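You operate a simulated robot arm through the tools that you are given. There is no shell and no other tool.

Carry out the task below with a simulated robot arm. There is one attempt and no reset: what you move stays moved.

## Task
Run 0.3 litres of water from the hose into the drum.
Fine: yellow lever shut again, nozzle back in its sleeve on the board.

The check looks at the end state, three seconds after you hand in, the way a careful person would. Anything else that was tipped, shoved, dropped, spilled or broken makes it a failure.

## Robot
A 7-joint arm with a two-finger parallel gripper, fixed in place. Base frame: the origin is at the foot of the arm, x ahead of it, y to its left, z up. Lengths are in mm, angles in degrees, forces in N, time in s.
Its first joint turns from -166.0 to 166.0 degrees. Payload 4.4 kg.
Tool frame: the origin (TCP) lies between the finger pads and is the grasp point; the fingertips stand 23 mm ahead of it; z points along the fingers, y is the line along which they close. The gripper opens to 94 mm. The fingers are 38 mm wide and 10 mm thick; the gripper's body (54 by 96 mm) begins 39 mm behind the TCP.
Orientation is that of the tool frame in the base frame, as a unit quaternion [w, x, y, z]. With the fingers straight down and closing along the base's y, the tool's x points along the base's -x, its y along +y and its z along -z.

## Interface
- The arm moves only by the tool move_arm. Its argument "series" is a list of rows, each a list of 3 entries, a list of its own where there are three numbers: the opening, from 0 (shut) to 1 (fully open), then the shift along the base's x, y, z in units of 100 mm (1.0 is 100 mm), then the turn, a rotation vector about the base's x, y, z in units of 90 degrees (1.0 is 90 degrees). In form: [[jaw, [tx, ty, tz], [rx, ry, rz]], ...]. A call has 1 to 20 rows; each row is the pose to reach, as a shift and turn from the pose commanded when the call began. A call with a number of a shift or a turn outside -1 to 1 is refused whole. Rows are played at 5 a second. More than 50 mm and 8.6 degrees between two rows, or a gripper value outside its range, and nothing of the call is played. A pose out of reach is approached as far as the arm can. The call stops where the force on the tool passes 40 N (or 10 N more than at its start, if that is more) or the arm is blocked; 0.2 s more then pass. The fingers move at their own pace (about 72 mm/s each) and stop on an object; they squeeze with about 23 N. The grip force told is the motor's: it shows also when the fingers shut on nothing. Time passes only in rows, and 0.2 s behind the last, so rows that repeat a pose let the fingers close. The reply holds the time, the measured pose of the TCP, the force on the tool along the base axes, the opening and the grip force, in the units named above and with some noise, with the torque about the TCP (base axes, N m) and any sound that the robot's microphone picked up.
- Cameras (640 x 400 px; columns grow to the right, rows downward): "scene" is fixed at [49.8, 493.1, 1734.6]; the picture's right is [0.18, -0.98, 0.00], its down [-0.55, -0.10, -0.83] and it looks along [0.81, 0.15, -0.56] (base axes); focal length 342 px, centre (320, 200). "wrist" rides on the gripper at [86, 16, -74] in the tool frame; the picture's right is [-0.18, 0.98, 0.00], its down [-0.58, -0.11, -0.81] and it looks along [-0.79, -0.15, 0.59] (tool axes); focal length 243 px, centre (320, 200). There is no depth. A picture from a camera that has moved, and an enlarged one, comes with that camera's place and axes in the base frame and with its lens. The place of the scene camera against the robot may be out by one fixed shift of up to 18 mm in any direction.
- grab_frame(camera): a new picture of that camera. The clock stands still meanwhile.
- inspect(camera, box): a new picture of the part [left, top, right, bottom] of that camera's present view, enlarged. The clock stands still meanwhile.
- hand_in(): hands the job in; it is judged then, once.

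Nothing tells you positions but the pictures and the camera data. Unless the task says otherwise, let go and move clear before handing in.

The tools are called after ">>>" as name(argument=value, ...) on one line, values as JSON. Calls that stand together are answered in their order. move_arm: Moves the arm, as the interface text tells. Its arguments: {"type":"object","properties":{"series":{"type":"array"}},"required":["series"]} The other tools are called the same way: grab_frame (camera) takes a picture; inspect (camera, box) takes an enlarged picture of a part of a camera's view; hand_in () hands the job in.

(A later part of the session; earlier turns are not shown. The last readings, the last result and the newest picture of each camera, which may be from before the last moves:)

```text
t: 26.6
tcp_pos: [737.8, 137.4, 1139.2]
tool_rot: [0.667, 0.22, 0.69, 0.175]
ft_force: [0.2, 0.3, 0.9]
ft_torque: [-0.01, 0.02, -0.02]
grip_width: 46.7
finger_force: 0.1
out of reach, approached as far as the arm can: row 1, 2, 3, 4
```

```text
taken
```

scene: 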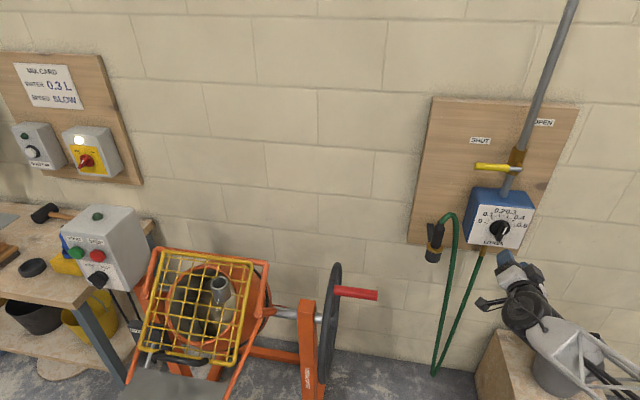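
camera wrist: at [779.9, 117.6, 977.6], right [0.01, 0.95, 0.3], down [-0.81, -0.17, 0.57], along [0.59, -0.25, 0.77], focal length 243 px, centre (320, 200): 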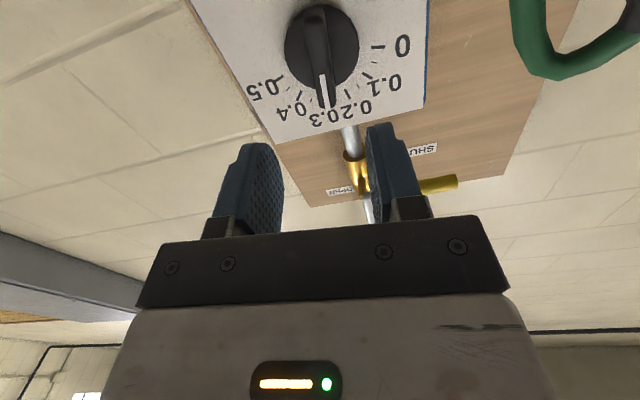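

Rolling this way ends at a joint stop, but the bar can equally be held half a turn round (camera above). I'll roll the other way to −165°, staying clear at x≈740.

>>> move_arm(series=[[0.5, [0, -0.05, 0.05], [-0.09, 0, 0]], [0.5, [0, -0.1, 0.1], [-0.18, 0, 0]], [0.5, [0, -0.15, 0.15], [-0.27, 0, 0]], [0.5, [0, -0.2, 0.2], [-0.36, 0, 0]], [0.5, [0, -0.25, 0.25], [-0.45, 0, 0]], [0.5, [0, -0.3, 0.3], [-0.54, 0, 0]], [0.5, [0, -0.35, 0.35], [-0.63, 0, 0]], [0.5, [0, -0.4, 0.35], [-0.72, 0, 0]], [0.5, [0, -0.4, 0.35], [-0.81, 0, 0]], [0.5, [0, -0.4, 0.35], [-0.9, 0, 0]]])

>>> move_arm(series=[[0.5, [0, 0, 0], [-0.09, 0, 0]], [0.5, [0, 0, 0], [-0.18, 0, 0]], [0.5, [0, 0, 0], [-0.27, 0, 0]], [0.5, [0, 0, 0], [-0.36, 0, 0]], [0.5, [0, 0, 0], [-0.45, 0, 0]], [0.5, [0, 0, 0], [-0.54, 0, 0]], [0.5, [0, 0, 0], [-0.63, 0, 0]], [0.5, [0, 0, 0], [-0.72, 0, 0]], [0.5, [0, 0, 0], [-0.81, 0, 0]], [0.5, [0, 0, 0], [-0.9, 0, 0]]])

>>> grab_frame(camera="scene")

>>> grab_frame(camera="wrist")

```text
t: 28.8
tcp_pos: [738.1, 98.3, 1172.8]
tool_rot: [0.65, -0.267, 0.638, -0.315]
ft_force: [-0.5, 0.3, -0.9]
ft_torque: [0.02, -0.01, 0.0]
grip_width: 47.0
finger_force: 0.0
```

```text
t: 31.0
tcp_pos: [737.2, 98.3, 1172.6]
tool_rot: [-0.321, 0.625, -0.281, 0.654]
ft_force: [0.3, 0.0, -0.3]
ft_torque: [0.03, 0.01, 0.03]
grip_width: 47.0
finger_force: 0.0
```

```text
taken
```

scene: 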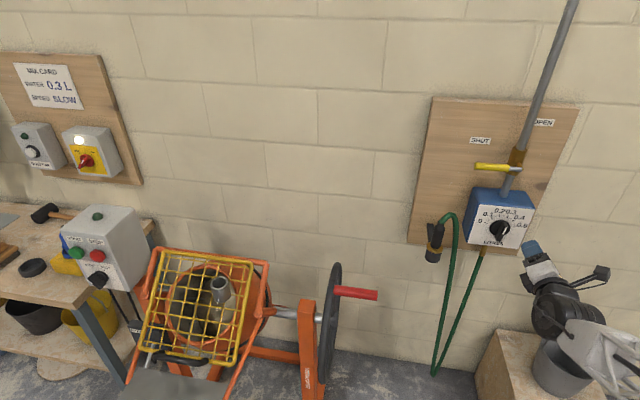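

```text
taken
camera wrist: at [663.9, 20.0, 1210.7], right [0.07, -0.48, -0.87], down [-0.81, 0.49, -0.34], along [0.59, 0.73, -0.36], focal length 243 px, centre (320, 200)
```

wrist: 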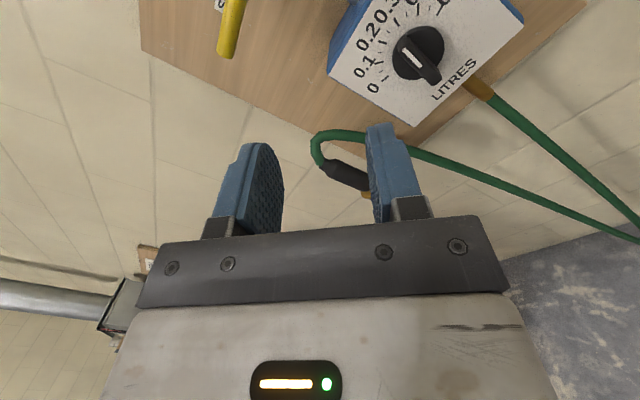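

That works: camera now above-right and no limit. I'll finish the roll to the 0.3 direction and line up in front of the knob again.

>>> move_arm(series=[[0.5, [0.1, -0.02, -0.2], [-0.08, 0, 0]], [0.5, [0.3, -0.04, -0.4], [-0.16, 0, 0]], [0.5, [0.5, -0.06, -0.6], [-0.24, 0, 0]], [0.5, [0.7, -0.08, -0.8], [-0.32, 0, 0]], [0.5, [0.9, -0.08, -1.0], [-0.393, 0, 0]], [0.5, [1.0, -0.08, -1.0], [-0.393, 0, 0]]])

>>> grab_frame(camera="wrist")

```text
t: 32.4
tcp_pos: [834.5, 116.1, 1080.7]
tool_rot: [-0.104, 0.695, -0.082, 0.707]
ft_force: [0.7, -0.2, 0.0]
ft_torque: [0.06, 0.02, 0.01]
grip_width: 47.0
finger_force: 0.2
out of reach, approached as far as the arm can: row 2, 3, 4, 5, 6
```

```text
taken
camera wrist: at [760.3, 76.9, 1157.2], right [0.03, -0.9, -0.43], down [-0.8, 0.23, -0.55], along [0.6, 0.37, -0.71], focal length 243 px, centre (320, 200)
```

wrist: 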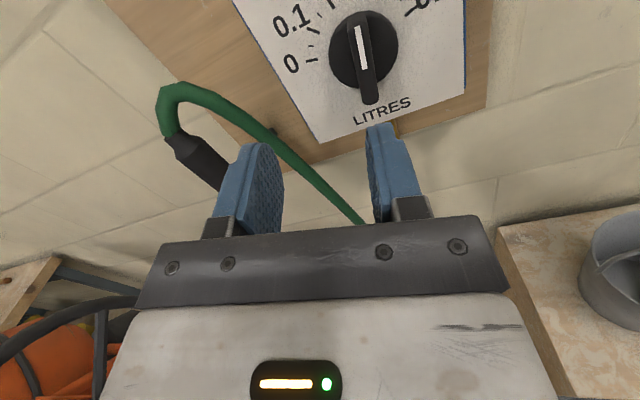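

The dial needs only a nudge, and rolls near −75° (jaws vertical) are comfortable for the arm. I'll go back to that roll with the fingers closed, so that their flat right edge, parallel to the 0.3 direction, can push the bar's upper end flush to 0.3.

>>> move_arm(series=[[0.3, [0, 0, 0], [0.09, 0, 0]], [0.2, [0, 0, 0], [0.18, 0, 0]], [0, [0, 0, 0], [0.27, 0, 0]], [0, [0, 0, 0], [0.36, 0, 0]], [0, [0.05, 0, 0.02], [0.45, 0, 0]], [0, [0.1, -0.02, 0.04], [0.54, 0, 0]], [0, [0.15, -0.03, 0.05], [0.63, 0, 0]], [0, [0.2, -0.04, 0.06], [0.72, 0, 0]], [0, [0.3, -0.05, 0.08], [0.81, 0, 0]], [0, [0.36, -0.06, 0.08], [0.9, 0, 0]], [0, [0.36, -0.06, 0.08], [0.95, 0, 0]], [0, [0.36, -0.06, 0.08], [1.0, 0, 0]]])

>>> grab_frame(camera="wrist")

```text
t: 35.0
tcp_pos: [870.2, 108.9, 1086.2]
tool_rot: [0.572, -0.408, 0.551, -0.451]
ft_force: [0.6, 0.2, 0.0]
ft_torque: [-0.02, 0.0, -0.02]
grip_width: 0.2
finger_force: 22.7
out of reach, approached as far as the arm can: row 1, 2, 3, 4
```

```text
taken
camera wrist: at [797.1, 33.2, 1043.7], right [0.07, 0.43, -0.9], down [-0.8, 0.56, 0.21], along [0.59, 0.71, 0.39], focal length 243 px, centre (320, 200)
```

wrist: 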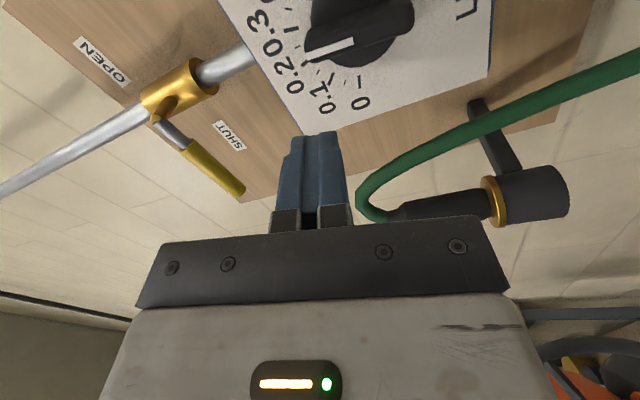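

Fingers are closed with the right roll. I'll correct a slight tilt and slide in to the left of the bar's upper end, still about 10 mm off it.

>>> move_arm(series=[[0, [0, 0.11, 0.05], [0, 0.038, 0.019]], [0, [0.3, 0.11, 0.05], [0, 0.038, 0.019]], [0, [0.6, 0.11, 0.05], [0, 0.038, 0.019]], [0, [0.81, 0.11, 0.05], [0, 0.038, 0.019]]])

>>> grab_frame(camera="wrist")

>>> inspect(camera="scene", box=[460, 180, 560, 260])

```text
t: 36.0
tcp_pos: [951.1, 120.5, 1091.2]
tool_rot: [0.562, -0.43, 0.561, -0.429]
ft_force: [-0.7, 0.2, 0.6]
ft_torque: [-0.01, 0.02, -0.01]
grip_width: 0.1
finger_force: 23.2
```

```text
taken
camera wrist: at [878.2, 41.6, 1052.7], right [0.0, 0.43, -0.9], down [-0.81, 0.53, 0.25], along [0.59, 0.73, 0.35], focal length 243 px, centre (320, 200)
```

wrist: 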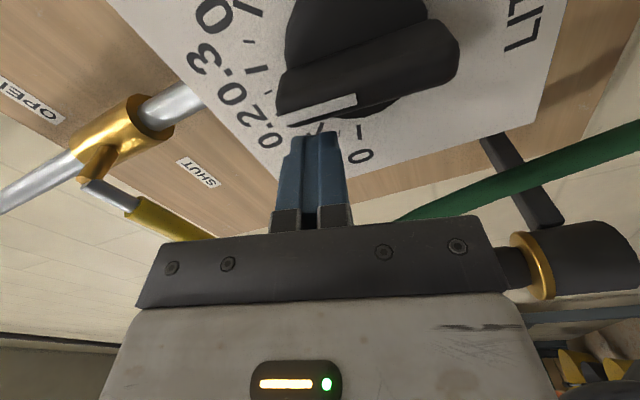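

```text
5.00 times, centred on (510, 220) of scene
camera zoom: at [49.8, 493.1, 1734.6], right [0.18, -0.98, 0.0], down [-0.55, -0.1, -0.83], along [0.81, 0.15, -0.56], focal length 1708 px, centre (-630, 100)
```

zoom: 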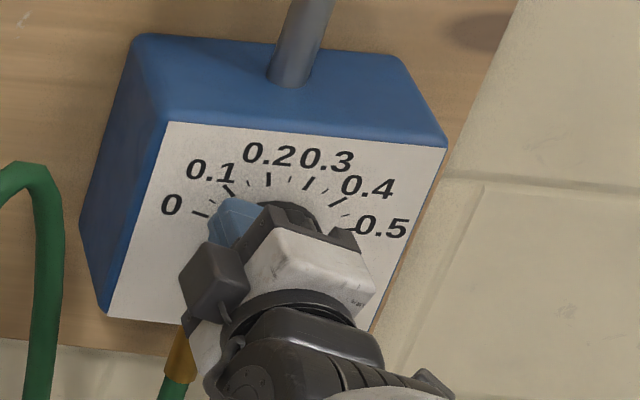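

I'm beside the bar. Now I'll push along the tool's side direction in small steps.

>>> move_arm(series=[[0, [0, -0.03, -0.008], [0, 0, 0]], [0, [0, -0.058, -0.015], [0, 0, 0]], [0, [0, -0.077, -0.021], [0, 0, 0]], [0, [0, -0.077, -0.021], [0, 0, 0]]])

>>> inspect(camera="wrist", box=[200, 0, 480, 175])

```text
t: 37.0
tcp_pos: [950.1, 113.0, 1089.0]
tool_rot: [0.562, -0.43, 0.56, -0.43]
ft_force: [0.9, 0.3, 1.0]
ft_torque: [0.01, -0.01, -0.01]
grip_width: 0.0
finger_force: 22.4
```

```text
2.29 times, centred on (340, 88) of wrist
camera zoom: at [877.8, 34.3, 1051.2], right [0.0, 0.43, -0.9], down [-0.81, 0.53, 0.25], along [0.59, 0.73, 0.35], focal length 555 px, centre (274, 457)
```

zoom: 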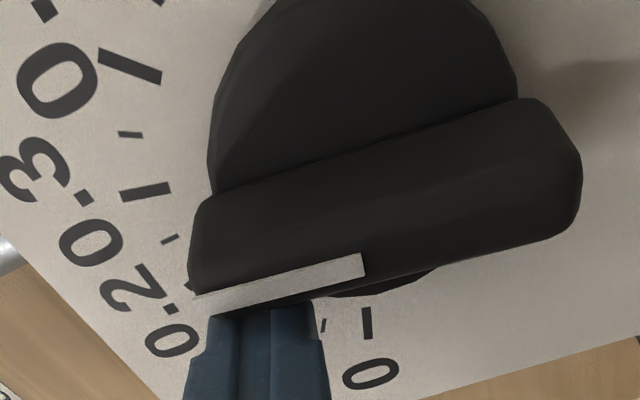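

No contact yet, or barely; the fingers sit behind the outer third of the bar. I'll push on in small steps.

>>> move_arm(series=[[0, [0, -0.015, -0.004], [0, 0, 0]], [0, [0, -0.029, -0.008], [0, 0, 0]], [0, [0, -0.029, -0.008], [0, 0, 0]]])

>>> inspect(camera="wrist", box=[200, 0, 480, 175])

```text
t: 37.8
tcp_pos: [951.4, 109.4, 1088.3]
tool_rot: [0.562, -0.43, 0.56, -0.431]
ft_force: [1.0, -0.7, -0.1]
ft_torque: [0.0, -0.02, 0.0]
grip_width: 0.0
finger_force: 23.4
```

```text
2.29 times, centred on (340, 88) of wrist
camera zoom: at [877.7, 31.3, 1050.3], right [0.0, 0.43, -0.9], down [-0.81, 0.53, 0.25], along [0.59, 0.73, 0.35], focal length 555 px, centre (274, 457)
```

zoom: 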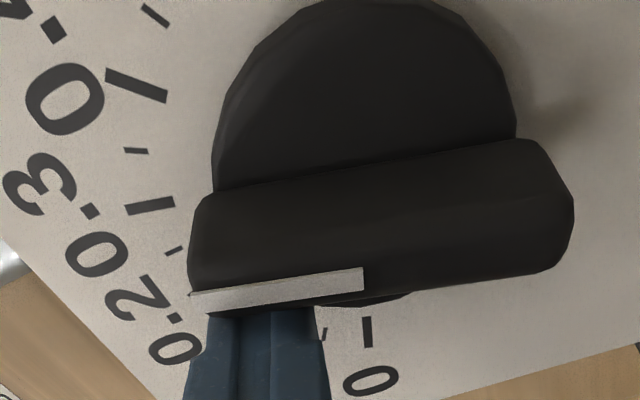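

The bar has moved. I'll back off and read the dial from the front.

>>> move_arm(series=[[0, [0, 0.1, 0.03], [0, 0, 0]], [0, [-0.4, 0.1, 0.03], [0, 0, 0]], [0, [-0.8, 0.1, 0.03], [0, 0, 0]], [0, [-1.0, -0.2, -0.1], [0, 0, 0]]])

>>> inspect(camera="wrist", box=[240, 0, 480, 120])

>>> inspect(camera="scene", box=[470, 190, 540, 250])

```text
t: 38.8
tcp_pos: [855.1, 91.2, 1074.3]
tool_rot: [0.561, -0.429, 0.563, -0.429]
ft_force: [-1.8, -0.1, 9.6]
ft_torque: [-0.02, 0.67, -0.01]
grip_width: 0.0
finger_force: 22.8
```

```text
2.67 times, centred on (360, 60) of wrist
camera zoom: at [780.2, 12.3, 1036.6], right [0.0, 0.43, -0.9], down [-0.81, 0.53, 0.26], along [0.59, 0.73, 0.35], focal length 647 px, centre (213, 573)
```

zoom: 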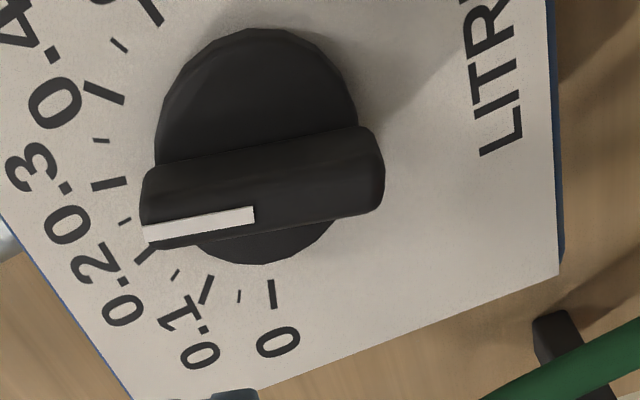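

```text
6.67 times, centred on (505, 220) of scene
camera zoom: at [49.8, 493.1, 1734.6], right [0.18, -0.98, 0.0], down [-0.55, -0.1, -0.83], along [0.81, 0.15, -0.56], focal length 2278 px, centre (-913, 67)
```

zoom: 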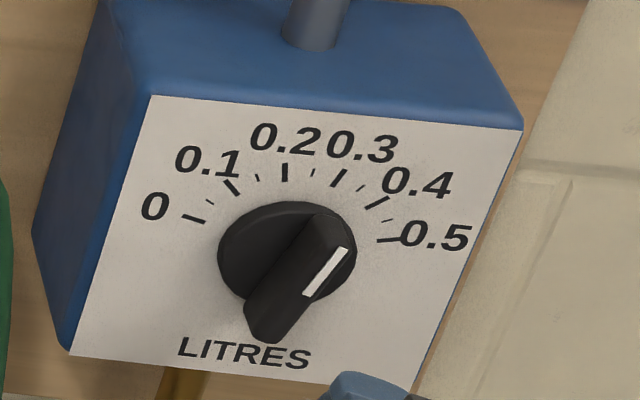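

The dial now reads 0.30 within my measuring error (pointer 14.8° right of vertical versus 15° for the tick). Next is the nozzle: I'll back out, roll to camera-above, and line up in front of it.

>>> move_arm(series=[[0, [-0.3, 0, 0.1], [0, 0, 0]], [0.2, [-0.6, 0.2, 0.2], [-0.09, 0, 0]], [0.5, [-0.8, 0.4, 0.4], [-0.18, 0, 0]], [0.62, [-1, 0.6, 0.6], [-0.27, 0, 0]], [0.62, [-1, 0.8, 0.7], [-0.36, 0, 0]], [0.62, [-1, 1, 0.8], [-0.45, 0, 0]]])

>>> move_arm(series=[[0.62, [0, 0.2, 0], [-0.09, 0, 0]], [0.62, [0, 0.4, 0], [-0.18, 0, 0]], [0.62, [0, 0.6, 0], [-0.27, 0, 0]], [0.62, [0, 0.8, 0], [-0.36, 0, 0]], [0.62, [0, 0.9, 0], [-0.45, 0, 0]], [0.62, [0, 0.9, 0], [-0.54, 0, 0]], [0.62, [0, 0.9, 0], [-0.63, 0, 0]], [0.62, [0, 0.9, 0], [-0.72, 0, 0]]])

>>> grab_frame(camera="wrist")

>>> grab_frame(camera="scene")

```text
t: 40.2
tcp_pos: [751.2, 191.0, 1160.0]
tool_rot: [-0.379, 0.598, -0.376, 0.598]
ft_force: [-0.3, 0.8, 0.1]
ft_torque: [0.02, 0.0, 0.0]
grip_width: 58.4
finger_force: 0.1
```

```text
t: 42.0
tcp_pos: [751.0, 280.4, 1158.3]
tool_rot: [0.0, 0.708, 0.003, 0.707]
ft_force: [0.2, -0.4, -0.2]
ft_torque: [0.0, 0.01, 0.01]
grip_width: 58.4
finger_force: 0.0
```

```text
taken
camera wrist: at [677.9, 265.0, 1245.9], right [0.0, -0.98, -0.18], down [-0.81, 0.1, -0.58], along [0.59, 0.15, -0.79], focal length 243 px, centre (320, 200)
```

wrist: 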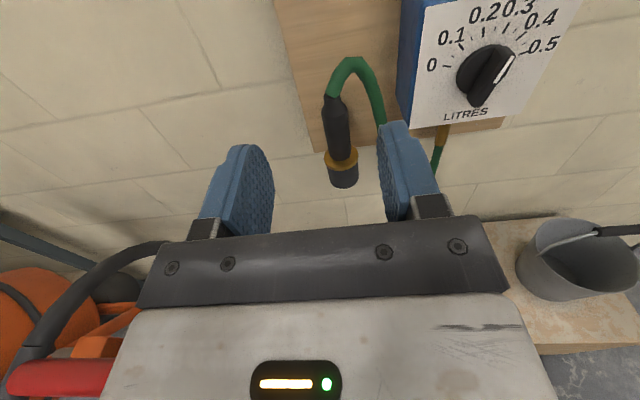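

```text
taken
```

scene: 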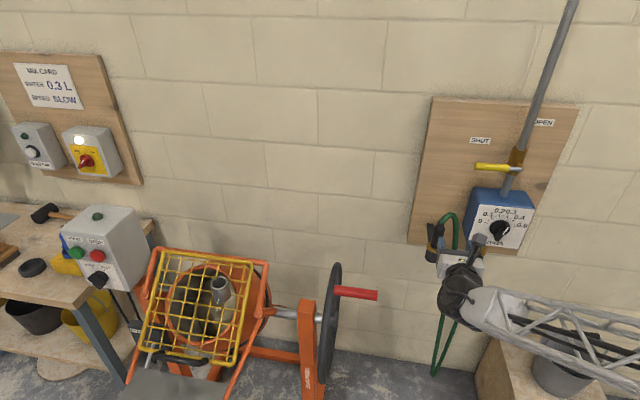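

Camera-above works here and the view is excellent: the nozzle body runs from the brass ring at about (949, 281, 981) up to z≈1080. I'll drop to z≈1040 in front of it with jaws at ~53 mm and look again.

>>> move_arm(series=[[0.57, [0.2, 0, -0.3], [0, 0, 0]], [0.57, [0.4, 0, -0.6], [0, 0, 0]], [0.57, [0.7, 0, -0.9], [0, 0, 0]], [0.57, [1.0, 0, -1.0], [0, 0, 0]]])

>>> grab_frame(camera="wrist")

>>> inspect(camera="scene", box=[400, 190, 520, 280])

```text
t: 43.0
tcp_pos: [852.6, 278.5, 1059.1]
tool_rot: [-0.001, 0.707, 0.002, 0.707]
ft_force: [-0.2, 1.0, 0.4]
ft_torque: [0.0, 0.03, 0.02]
grip_width: 53.7
finger_force: 0.0
```

```text
taken
camera wrist: at [778.7, 264.2, 1145.1], right [0.0, -0.98, -0.18], down [-0.81, 0.1, -0.58], along [0.59, 0.15, -0.79], focal length 243 px, centre (320, 200)
```

wrist: 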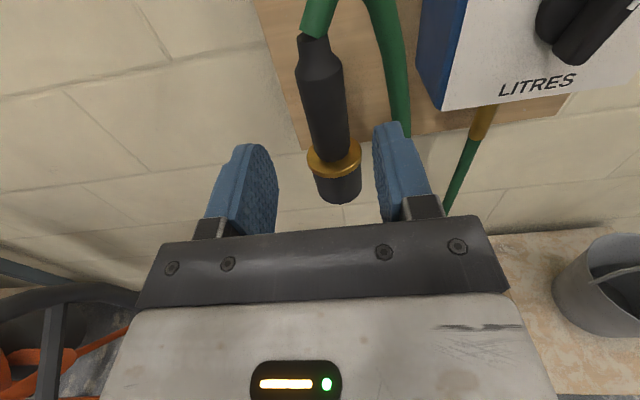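

```text
4.44 times, centred on (460, 235) of scene
camera zoom: at [49.8, 493.1, 1734.6], right [0.18, -0.98, 0.0], down [-0.55, -0.1, -0.83], along [0.81, 0.15, -0.56], focal length 1518 px, centre (-302, 44)
```

zoom: 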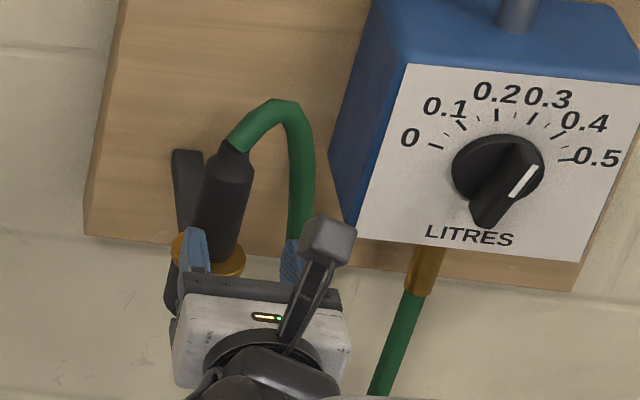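

The nozzle axis is at x≈948, y≈281. I'll centre on it, move in at z≈1040 and close.

>>> move_arm(series=[[0.57, [0.2, 0.025, -0.15], [0, 0, 0]], [0.57, [0.5, 0.025, -0.15], [0, 0, 0]], [0.57, [0.75, 0.025, -0.15], [0, 0, 0]], [0.57, [0.95, 0.025, -0.15], [0, 0, 0]]])

>>> grab_frame(camera="wrist")

>>> inspect(camera="scene", box=[400, 190, 520, 280])

```text
t: 44.0
tcp_pos: [946.3, 283.5, 1043.7]
tool_rot: [0.0, 0.708, 0.002, 0.707]
ft_force: [1.4, -0.5, 0.3]
ft_torque: [0.0, -0.01, -0.03]
grip_width: 53.9
finger_force: 0.0
```

```text
taken
camera wrist: at [873.3, 267.3, 1130.8], right [0.0, -0.98, -0.18], down [-0.81, 0.1, -0.58], along [0.59, 0.15, -0.79], focal length 243 px, centre (320, 200)
```

wrist: 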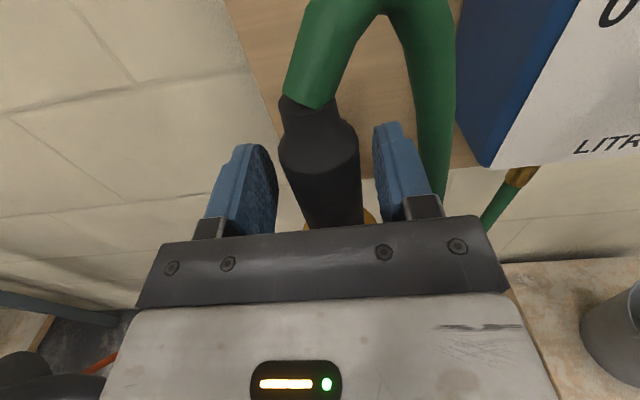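

```text
4.44 times, centred on (460, 235) of scene
camera zoom: at [49.8, 493.1, 1734.6], right [0.18, -0.98, 0.0], down [-0.55, -0.1, -0.83], along [0.81, 0.15, -0.56], focal length 1518 px, centre (-302, 44)
```

zoom: 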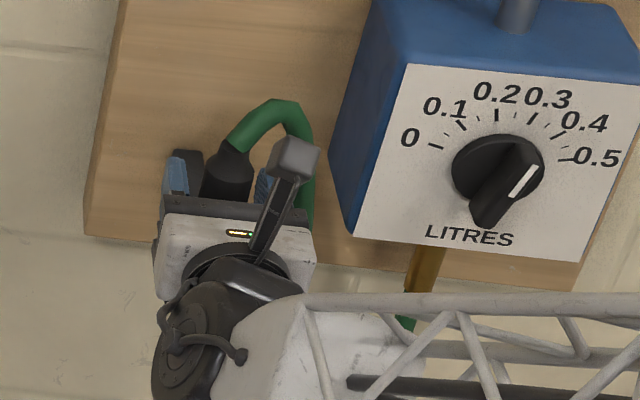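

The nozzle body stands squarely between the fingers. I'll go 3 mm deeper and close.

>>> move_arm(series=[[0.5, [0.03, -0.01, 0], [0, 0, 0]], [0.3, [0.03, -0.01, 0], [0, 0, 0]], [0, [0.03, -0.01, 0], [0, 0, 0]], [0, [0.03, -0.01, 0], [0, 0, 0]], [0, [0.03, -0.01, 0], [0, 0, 0]]])

>>> grab_frame(camera="wrist")

```text
t: 45.2
tcp_pos: [949.3, 280.7, 1042.8]
tool_rot: [0.0, 0.707, 0.002, 0.707]
ft_force: [0.0, -0.2, -0.7]
ft_torque: [-0.07, 0.01, -0.04]
grip_width: 31.5
finger_force: 22.6
```

```text
taken
camera wrist: at [876.0, 266.1, 1130.7], right [0.0, -0.98, -0.18], down [-0.81, 0.1, -0.58], along [0.59, 0.15, -0.79], focal length 243 px, centre (320, 200)
```

wrist: 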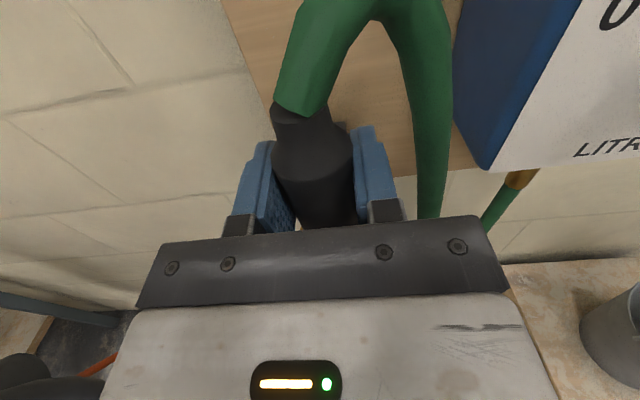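

The jaws hold the nozzle (31.5 mm) with no side load; I'll note this pose (949.3, 280.7, 1042.8) for the return. Now lift straight up.

>>> move_arm(series=[[0, [0, 0, 0.1], [0, 0, 0]], [0, [0, 0, 0.2], [0, 0, 0]], [0, [0, 0, 0.4], [0, 0, 0]], [0, [0, 0, 0.6], [0, 0, 0]], [0, [0, 0, 0.8], [0, 0, 0]], [0, [0, 0, 1.0], [0, 0, 0]]])

>>> grab_frame(camera="wrist")

>>> grab_frame(camera="scene")

```text
t: 46.6
tcp_pos: [949.5, 280.8, 1143.1]
tool_rot: [0.001, 0.708, 0.002, 0.706]
ft_force: [0.1, -0.1, -2.6]
ft_torque: [-0.01, 0.01, 0.0]
grip_width: 33.1
finger_force: 22.5
```

```text
taken
camera wrist: at [875.6, 266.4, 1230.4], right [0.0, -0.98, -0.18], down [-0.81, 0.1, -0.58], along [0.59, 0.15, -0.79], focal length 243 px, centre (320, 200)
```

wrist: 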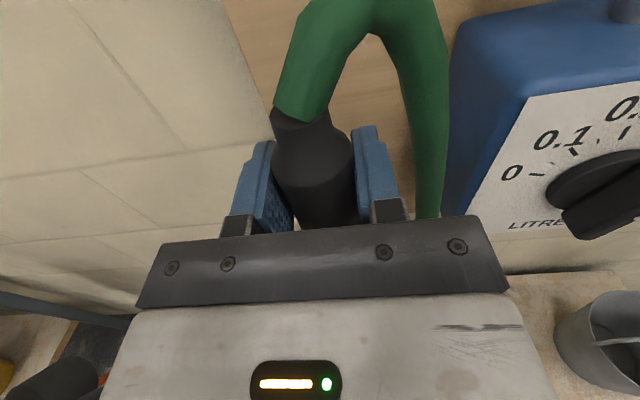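

```text
taken
```

scene: 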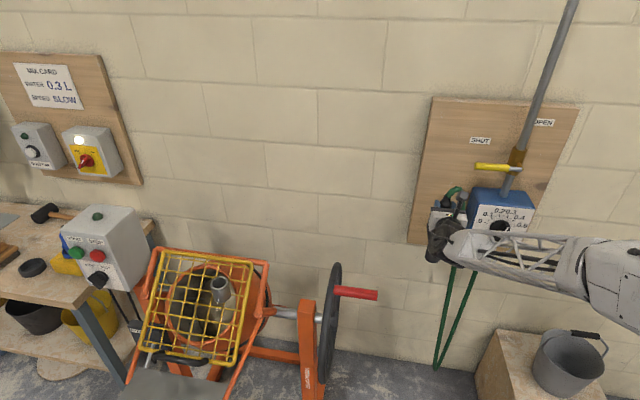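

The nozzle came out freely (about 2.5 N weight). I'll pull it back from the board, then carry it left at a good height.

>>> move_arm(series=[[0, [-0.2, 0, 0.1], [0, 0, 0]], [0, [-0.5, 0, 0.2], [0, 0, 0]], [0, [-0.8, 0, 0.3], [0, 0, 0]], [0, [-1.0, 0, 0.5], [0, 0, 0]]])

>>> move_arm(series=[[0, [-0.2, 0.2, 0.2], [0, 0, 0]], [0, [-0.5, 0.4, 0.3], [0, 0, 0]], [0, [-0.8, 0.7, 0.4], [0, 0, 0.05]], [0, [-1.0, 1.0, 0.5], [0, 0, 0.1]]])

>>> move_arm(series=[[0, [-0.2, 0.3, 0.1], [0, 0, 0.05]], [0, [-0.3, 0.5, 0.2], [0, 0, 0.1]], [0, [-0.5, 0.75, 0.3], [0, 0, 0.15]], [0, [-0.6, 1.0, 0.4], [0, 0, 0.2]]])

>>> grab_frame(camera="wrist")

>>> grab_frame(camera="scene")

```text
t: 47.6
tcp_pos: [850.1, 281.4, 1192.7]
tool_rot: [0.0, 0.708, 0.003, 0.706]
ft_force: [-0.5, -0.5, -2.6]
ft_torque: [-0.02, -0.09, 0.0]
grip_width: 33.1
finger_force: 22.9
```

```text
t: 48.6
tcp_pos: [749.3, 381.9, 1244.0]
tool_rot: [-0.055, 0.705, 0.058, 0.704]
ft_force: [-0.6, 0.3, -2.6]
ft_torque: [-0.01, -0.03, -0.05]
grip_width: 33.0
finger_force: 22.8
```

```text
t: 49.6
tcp_pos: [689.4, 480.6, 1284.9]
tool_rot: [-0.165, 0.688, 0.168, 0.687]
ft_force: [-0.3, 0.1, -0.8]
ft_torque: [-0.01, -0.03, 0.01]
grip_width: 0.0
finger_force: 23.7
```

```text
taken
camera wrist: at [631.4, 434.4, 1370.9], right [0.45, -0.87, -0.18], down [-0.77, -0.27, -0.58], along [0.46, 0.4, -0.79], focal length 243 px, centre (320, 200)
```

wrist: 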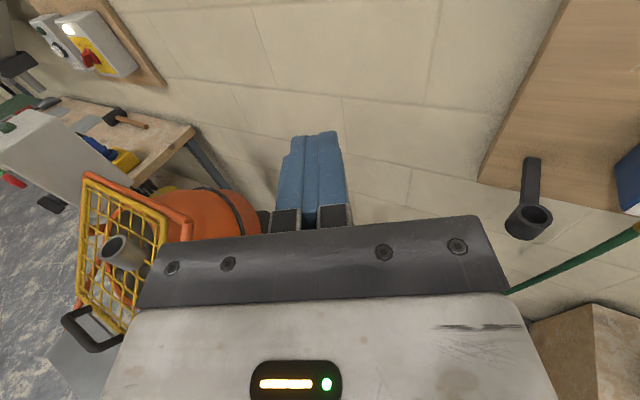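

```text
taken
```

scene: 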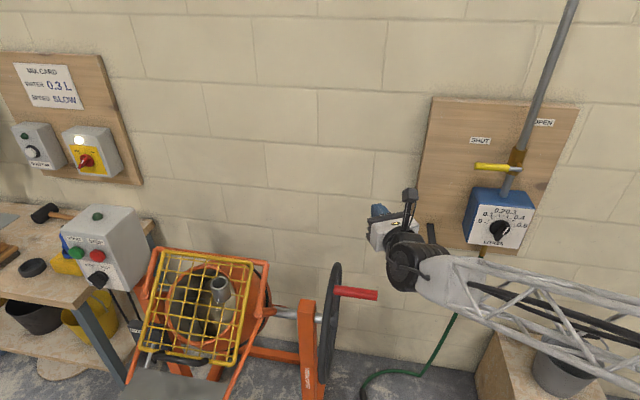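

The jaws shut on nothing: the nozzle slipped out on that last leg. I need to find where it lies before anything else.

>>> inspect(camera="scene", box=[320, 280, 500, 400])

>>> inspect(camera="wrist", box=[440, 120, 640, 320])

```text
3.33 times, centred on (410, 340) of scene
camera zoom: at [49.8, 493.1, 1734.6], right [0.18, -0.98, 0.0], down [-0.55, -0.1, -0.83], along [0.81, 0.15, -0.56], focal length 1139 px, centre (20, -267)
```

zoom: 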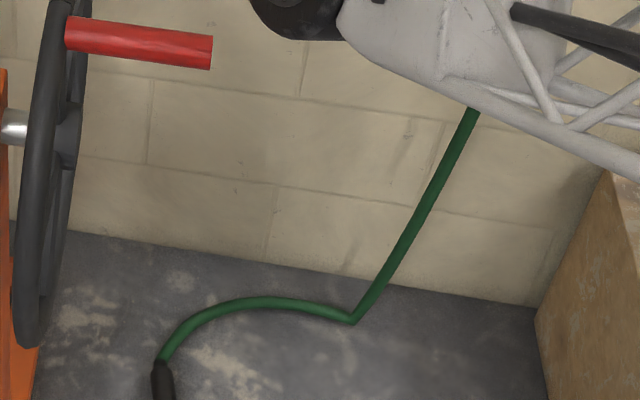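

```text
2.00 times, centred on (540, 220) of wrist
camera zoom: at [631.4, 434.4, 1370.9], right [0.45, -0.87, -0.18], down [-0.77, -0.27, -0.58], along [0.46, 0.4, -0.79], focal length 485 px, centre (-120, 160)
```

zoom: 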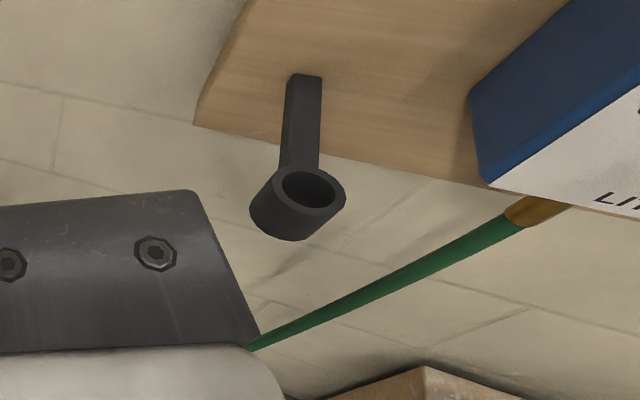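

The nozzle lies on the floor, roughly under (880–930, 450), hose still attached; it may have snagged on the handwheel's red grip, whose end I now place near (680, 464, 1035). I'll turn the camera down to look for it.

>>> move_arm(series=[[0, [0, -0.25, 0], [0, 0, -0.08]], [0, [0, -0.5, 0], [0, 0, -0.16]], [0, [0, -0.75, 0], [0, 0, -0.24]], [0, [0, -1.0, 0], [0, 0, -0.3]]])

>>> move_arm(series=[[0.5, [0, 0, 0], [0, 0.09, 0]], [1, [0, 0, 0], [0, 0.18, 0]], [1, [0, 0, 0], [0, 0.27, 0]], [1, [0, 0, 0], [0, 0.36, 0]], [1, [0, 0, 0], [0, 0.45, 0]], [1, [0, 0, 0], [0, 0.54, 0]]])

>>> grab_frame(camera="wrist")

>>> grab_frame(camera="scene")

```text
t: 50.6
tcp_pos: [690.5, 382.0, 1284.5]
tool_rot: [0.002, 0.708, 0.001, 0.707]
ft_force: [0.2, -0.2, -0.3]
ft_torque: [-0.01, 0.01, 0.0]
grip_width: 0.0
finger_force: 22.5
```

```text
t: 52.0
tcp_pos: [689.5, 382.6, 1284.9]
tool_rot: [-0.001, 0.936, 0.003, 0.353]
ft_force: [0.5, -0.7, -1.2]
ft_torque: [-0.03, 0.01, 0.0]
grip_width: 94.1
finger_force: 0.1
```

```text
taken
camera wrist: at [706.3, 366.3, 1397.6], right [-0.13, -0.98, -0.12], down [-0.97, 0.1, 0.22], along [-0.21, 0.15, -0.97], focal length 243 px, centre (320, 200)
```

wrist: 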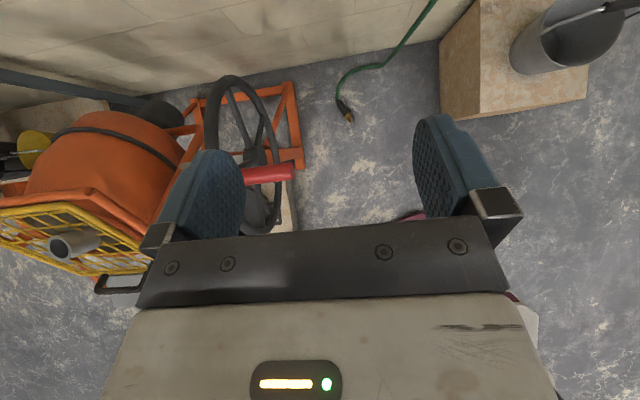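

```text
taken
```

scene: 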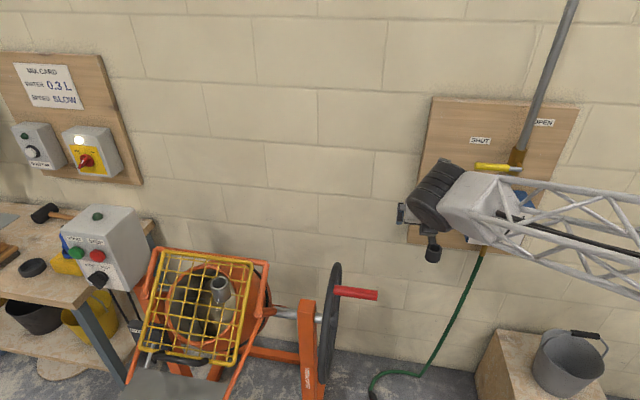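

>>> inspect(camera="wrist", box=[300, 50, 420, 150])

>>> inspect(camera="wrist", box=[180, 60, 330, 240])

>>> inspect(camera="scene", box=[330, 340, 420, 400])

```text
4.00 times, centred on (360, 100) of wrist
camera zoom: at [706.3, 366.3, 1397.6], right [-0.13, -0.98, -0.12], down [-0.97, 0.1, 0.22], along [-0.21, 0.15, -0.97], focal length 970 px, centre (160, 600)
```

zoom: 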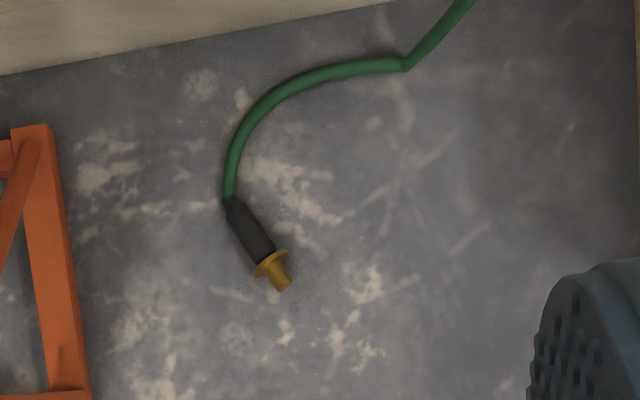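

```text
2.22 times, centred on (255, 150) of wrist
camera zoom: at [706.3, 366.3, 1397.6], right [-0.13, -0.98, -0.12], down [-0.97, 0.1, 0.22], along [-0.21, 0.15, -0.97], focal length 539 px, centre (464, 311)
```

zoom: 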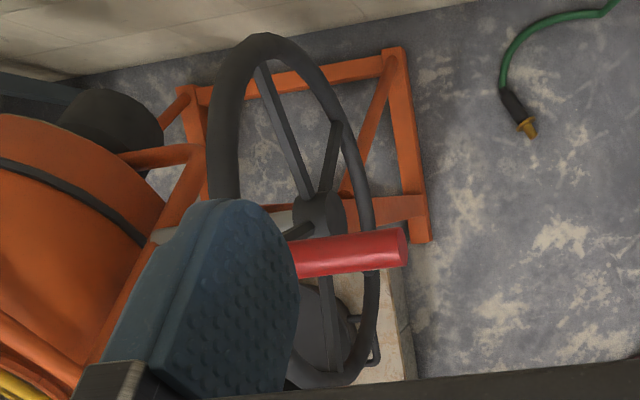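

```text
6.67 times, centred on (375, 370) of scene
camera zoom: at [49.8, 493.1, 1734.6], right [0.18, -0.98, 0.0], down [-0.55, -0.1, -0.83], along [0.81, 0.15, -0.56], focal length 2278 px, centre (-47, -933)
```

zoom: 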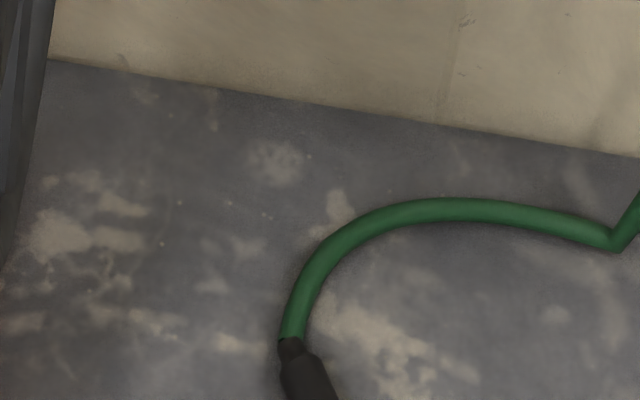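

The nozzle lies on the floor at z≈0: neck near (942, 418), brass flange near (850, 372), spout towards the arm. I'll enlarge it to see its shape before picking it up.

>>> inspect(camera="wrist", box=[328, 92, 360, 128])

>>> inspect(camera="wrist", box=[0, 140, 180, 300])

```text
11.11 times, centred on (344, 110) of wrist
camera zoom: at [706.3, 366.3, 1397.6], right [-0.13, -0.98, -0.12], down [-0.97, 0.1, 0.22], along [-0.21, 0.15, -0.97], focal length 2696 px, centre (53, 1200)
```

zoom: 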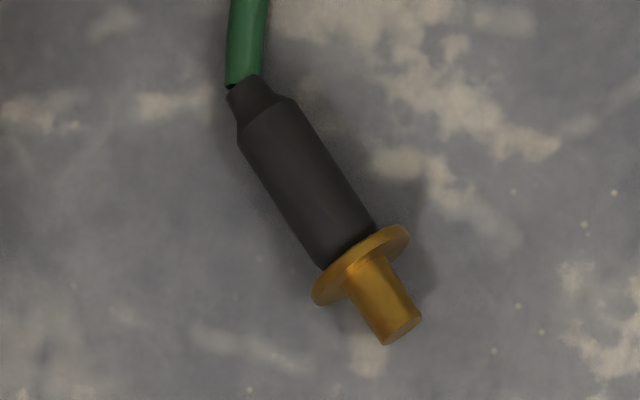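

```text
2.50 times, centred on (90, 220) of wrist
camera zoom: at [706.3, 366.3, 1397.6], right [-0.13, -0.98, -0.12], down [-0.97, 0.1, 0.22], along [-0.21, 0.15, -0.97], focal length 606 px, centre (895, 150)
```

zoom: 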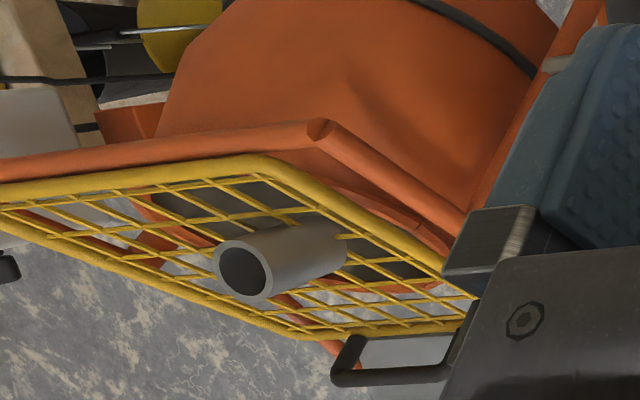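

The cup is upright after all, and the nozzle has a plain 31 mm body (about 77 mm long), a 50 mm flange and a short 20 mm spout; last time I held it too near the shoulder. I'll point the tool down, turn it along the nozzle, and descend over it in stages.

>>> move_arm(series=[[1, [0.2, 0, 0], [0, 0.08, 0]], [1, [0.4, 0, 0], [0, 0.16, 0]], [1, [0.6, 0, 0], [0, 0.24, 0]], [1, [0.8, 0, 0], [0, 0.32, 0]], [1, [1.0, 0, 0], [0, 0.4, 0]], [1, [1.0, 0, 0], [0, 0.46, 0]]])

>>> move_arm(series=[[1, [0.1, 0, -0.2], [0, 0, 0.08]], [1, [0.2, 0, -0.4], [0, 0, 0.16]], [1, [0.4, 0, -0.7], [0, 0, 0.24]], [1, [0.6, 0, -1.0], [0, 0, 0.3]]])

>>> grab_frame(camera="wrist")

>>> grab_frame(camera="scene")

```text
t: 53.4
tcp_pos: [789.8, 382.0, 1283.8]
tool_rot: [-0.001, 1.0, 0.002, -0.001]
ft_force: [-1.1, -0.6, 0.7]
ft_torque: [0.0, -0.01, -0.04]
grip_width: 93.9
finger_force: 0.0
```

```text
t: 54.4
tcp_pos: [819.0, 401.4, 1216.3]
tool_rot: [0.007, 0.985, 0.171, 0.003]
ft_force: [0.5, 0.0, 0.8]
ft_torque: [0.0, -0.01, 0.04]
grip_width: 94.3
finger_force: 0.0
out of reach, approached as far as the arm can: row 3, 4
```

```text
taken
camera wrist: at [906.1, 417.3, 1291.5], right [0.16, -0.99, 0.01], down [-0.59, -0.08, 0.8], along [-0.79, -0.13, -0.6], focal length 243 px, centre (320, 200)
```

wrist: 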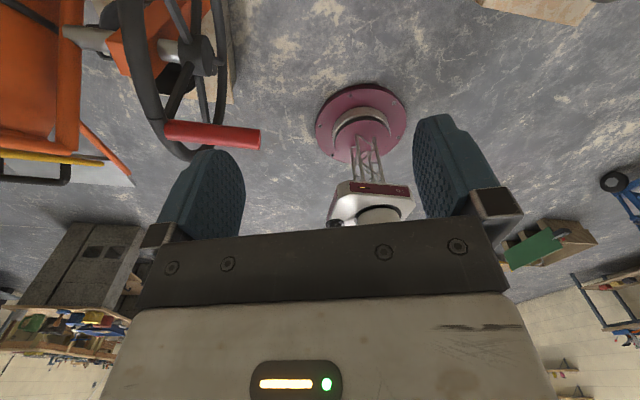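

```text
taken
```

scene: 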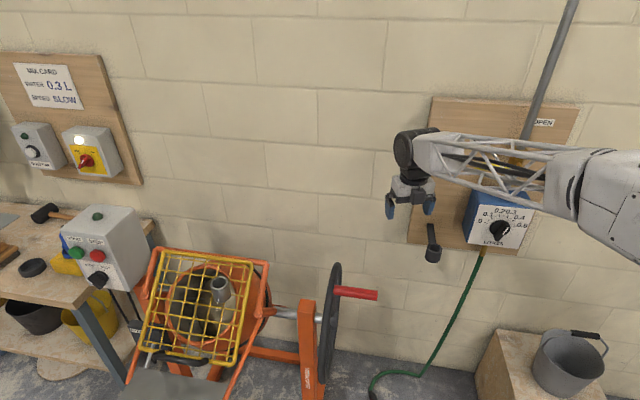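

This outward-camera posture runs into a joint limit when yawed. I'll turn the tool half round (back to the starting posture, camera towards the base), which lines up with the nozzle just as well.

>>> move_arm(series=[[1, [-0.1, 0, 0], [0, 0, -0.0875]], [1, [-0.2, 0, 0], [0, 0, -0.175]], [1, [-0.2, 0, 0], [0, 0, -0.2625]], [1, [-0.2, 0, 0], [0, 0, -0.35]], [1, [-0.2, 0, 0], [0, 0, -0.4375]], [1, [-0.2, 0, 0], [0, 0, -0.525]], [1, [-0.2, 0, 0], [0, 0, -0.6125]], [1, [-0.2, 0, 0], [0, 0, -0.7]], [1, [-0.2, 0, 0], [0, 0, -0.7875]], [1, [-0.2, 0, 0], [0, 0, -0.875]], [1, [-0.2, 0, 0], [0, 0, -0.963]]])

>>> move_arm(series=[[1, [0, 0, 0], [0, 0, -0.0875]], [1, [0, 0, 0], [0, 0, -0.175]], [1, [0, 0, 0], [0, 0, -0.2625]], [1, [0, 0, 0], [0, 0, -0.35]], [1, [0, 0, 0], [0, 0, -0.4375]], [1, [0, 0, 0], [0, 0, -0.525]], [1, [0, 0, 0], [0, 0, -0.6125]], [1, [0, 0, 0], [0, 0, -0.7]], [1, [0, 0, 0], [0, 0, -0.7875]], [1, [0, 0, 0], [0, 0, -0.875]], [1, [0, 0, 0], [0, 0, -0.963]]])

>>> grab_frame(camera="wrist")

```text
t: 56.8
tcp_pos: [800.1, 401.6, 1212.8]
tool_rot: [0.007, 0.834, -0.552, -0.003]
ft_force: [1.6, 0.7, 0.1]
ft_torque: [0.02, 0.0, -0.01]
grip_width: 93.8
finger_force: 0.0
```

```text
t: 59.2
tcp_pos: [800.9, 402.0, 1211.8]
tool_rot: [-0.003, -0.226, 0.974, 0.009]
ft_force: [0.4, 0.4, -0.1]
ft_torque: [-0.03, -0.04, -0.03]
grip_width: 93.7
finger_force: 0.0
```

```text
taken
camera wrist: at [716.6, 377.8, 1287.7], right [-0.27, 0.96, 0.02], down [0.58, 0.15, 0.8], along [0.77, 0.22, -0.6], focal length 243 px, centre (320, 200)
```

wrist: 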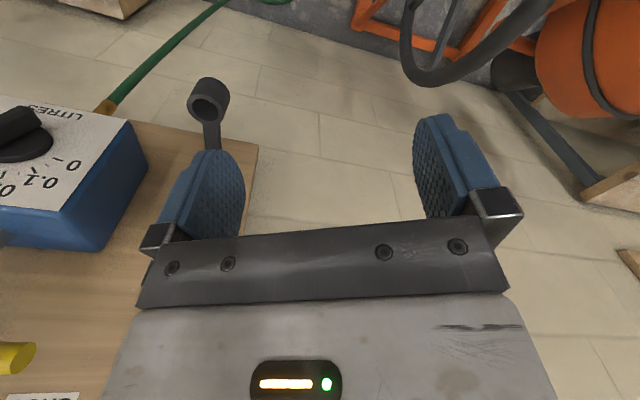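

The posture is good, jaws square to the nozzle. I'll descend at about (830, 388), clear of sleeve and handwheel, in several stages.

>>> move_arm(series=[[1, [0.1, -0.05, -0.33], [0, 0, 0]], [1, [0.2, -0.1, -0.66], [0, 0, 0]], [1, [0.3, -0.14, -1.0], [0, 0, 0]]])

>>> move_arm(series=[[1, [0, 0, -0.33], [0, 0, 0]], [1, [0, 0, -0.66], [0, 0, 0]], [1, [0, 0, -1.0], [0, 0, 0]]])

>>> move_arm(series=[[1, [0, 0, -0.33], [0, 0, 0]], [1, [0, 0, -0.66], [0, 0, 0]], [1, [0, 0, -1.0], [0, 0, 0]]])

>>> grab_frame(camera="scene")

>>> grab_frame(camera="wrist")

```text
t: 60.0
tcp_pos: [831.3, 387.4, 1112.8]
tool_rot: [-0.002, -0.227, 0.974, 0.009]
ft_force: [0.0, 0.2, 0.4]
ft_torque: [0.02, 0.02, 0.03]
grip_width: 94.0
finger_force: 0.0
```

```text
t: 60.8
tcp_pos: [831.3, 387.3, 1013.1]
tool_rot: [-0.002, -0.227, 0.974, 0.008]
ft_force: [0.1, -0.5, -0.6]
ft_torque: [0.01, 0.05, 0.0]
grip_width: 94.2
finger_force: 0.1
```

```text
t: 61.6
tcp_pos: [830.6, 388.3, 913.9]
tool_rot: [-0.002, -0.228, 0.974, 0.009]
ft_force: [0.3, 0.3, 0.8]
ft_torque: [-0.02, -0.03, -0.03]
grip_width: 93.9
finger_force: 0.1
```

```text
taken
```

scene: 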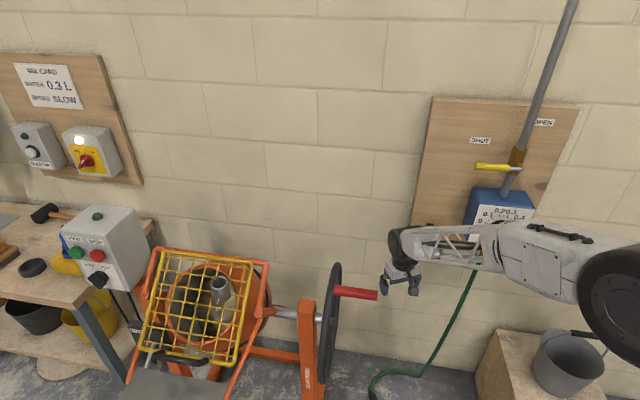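

```text
taken
camera wrist: at [746.9, 363.9, 988.1], right [-0.27, 0.96, 0.02], down [0.58, 0.15, 0.8], along [0.77, 0.23, -0.59], focal length 243 px, centre (320, 200)
```

wrist: 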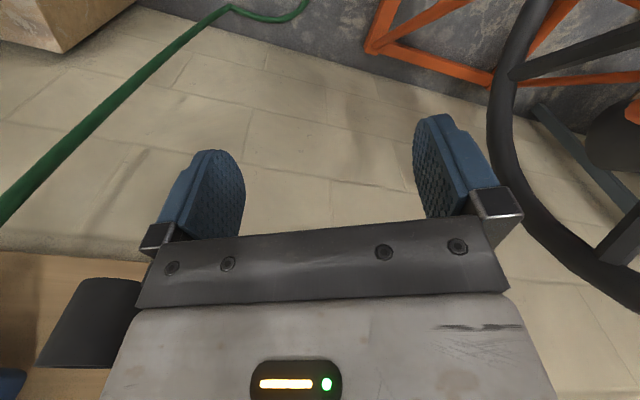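

Clear so far, handwheel rim to one side. Continuing down.

>>> move_arm(series=[[1, [0, 0, -0.33], [0, 0, 0]], [1, [0, 0, -0.66], [0, 0, 0]], [1, [0, 0, -1.0], [0, 0, 0]]])

>>> move_arm(series=[[1, [0, 0, -0.33], [0, 0, 0]], [1, [0, 0, -0.66], [0, 0, 0]], [1, [0, 0, -1.0], [0, 0, 0]]])

>>> move_arm(series=[[1, [0, 0, -0.33], [0, 0, 0]], [1, [0, 0, -0.66], [0, 0, 0]], [1, [0, 0, -1.0], [0, 0, 0]]])

>>> grab_frame(camera="scene")

>>> grab_frame(camera="wrist")

```text
t: 62.4
tcp_pos: [830.6, 388.6, 813.9]
tool_rot: [-0.001, -0.227, 0.974, 0.008]
ft_force: [-0.4, -0.1, 0.5]
ft_torque: [0.01, 0.01, -0.01]
grip_width: 94.0
finger_force: 0.1
```

```text
t: 63.2
tcp_pos: [831.2, 387.5, 712.1]
tool_rot: [-0.003, -0.227, 0.974, 0.009]
ft_force: [-0.2, 0.4, 0.7]
ft_torque: [0.01, -0.01, 0.02]
grip_width: 94.0
finger_force: 0.0
```

```text
t: 64.0
tcp_pos: [830.1, 388.5, 613.2]
tool_rot: [-0.002, -0.227, 0.974, 0.008]
ft_force: [0.3, -0.1, 0.7]
ft_torque: [-0.01, 0.02, -0.01]
grip_width: 94.1
finger_force: 0.1
```

```text
taken
```

scene: 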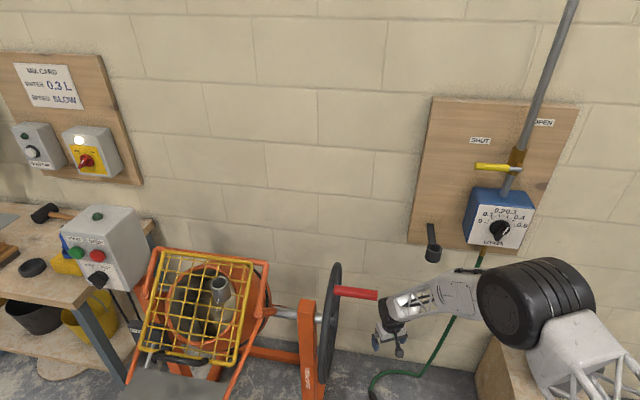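

```text
taken
camera wrist: at [746.8, 363.9, 687.8], right [-0.27, 0.96, 0.02], down [0.58, 0.15, 0.8], along [0.77, 0.23, -0.59], focal length 243 px, centre (320, 200)
```

wrist: 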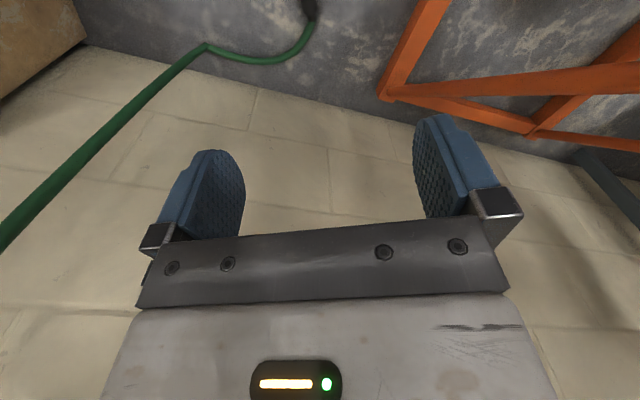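

No contact, elbow stays high. I'll keep descending to about z=300 and draw back a little in x so the nozzle comes into view.

>>> move_arm(series=[[1, [-0.1, 0, -0.33], [0, 0, 0]], [1, [-0.3, 0, -0.66], [0, 0, 0]], [1, [-0.5, 0, -1.0], [0, 0, 0]]])

>>> move_arm(series=[[1, [-0.1, 0, -0.33], [0, 0, 0]], [1, [-0.3, 0, -0.66], [0, 0, 0]], [1, [-0.5, -0.2, -1.0], [0, 0, 0]]])

>>> move_arm(series=[[1, [0, -0.1, -0.33], [0, 0, 0]], [1, [-0.2, -0.2, -0.66], [0, 0, 0]], [1, [-0.3, -0.3, -1.0], [0, 0, 0]]])

>>> grab_frame(camera="wrist")

>>> grab_frame(camera="scene")

```text
t: 64.8
tcp_pos: [780.8, 388.1, 512.3]
tool_rot: [-0.001, -0.228, 0.974, 0.008]
ft_force: [0.4, 0.7, -0.1]
ft_torque: [-0.02, 0.03, 0.01]
grip_width: 94.0
finger_force: 0.0
```

```text
t: 65.6
tcp_pos: [730.8, 367.9, 413.6]
tool_rot: [-0.002, -0.228, 0.974, 0.008]
ft_force: [0.5, 1.0, 0.5]
ft_torque: [0.01, 0.02, 0.0]
grip_width: 94.0
finger_force: 0.0
```

```text
t: 66.4
tcp_pos: [701.0, 339.3, 312.5]
tool_rot: [-0.001, -0.227, 0.974, 0.009]
ft_force: [0.8, -0.2, 0.7]
ft_torque: [-0.01, 0.0, 0.01]
grip_width: 94.1
finger_force: 0.0
```

```text
taken
camera wrist: at [617.3, 314.6, 386.9], right [-0.27, 0.96, 0.02], down [0.58, 0.15, 0.8], along [0.77, 0.23, -0.59], focal length 243 px, centre (320, 200)
```

wrist: 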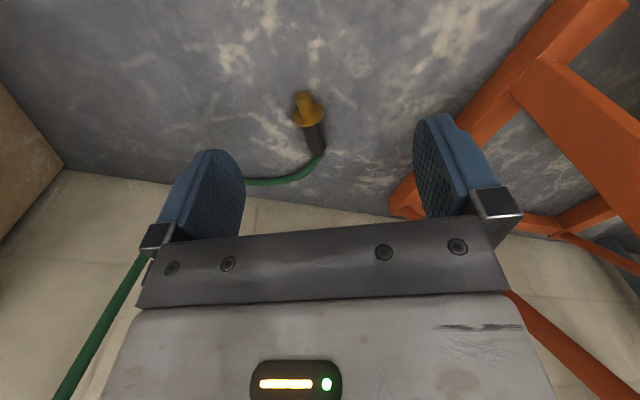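

```text
taken
```

scene: 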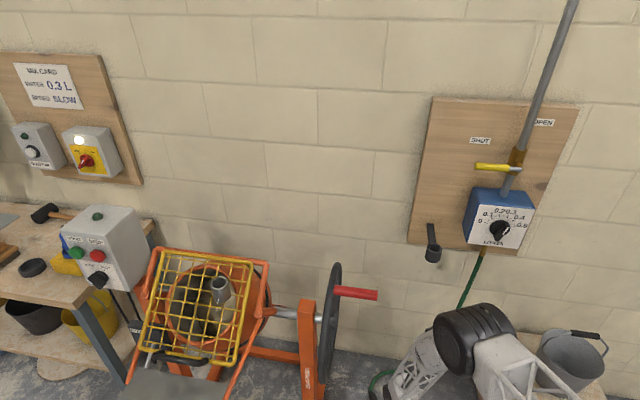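

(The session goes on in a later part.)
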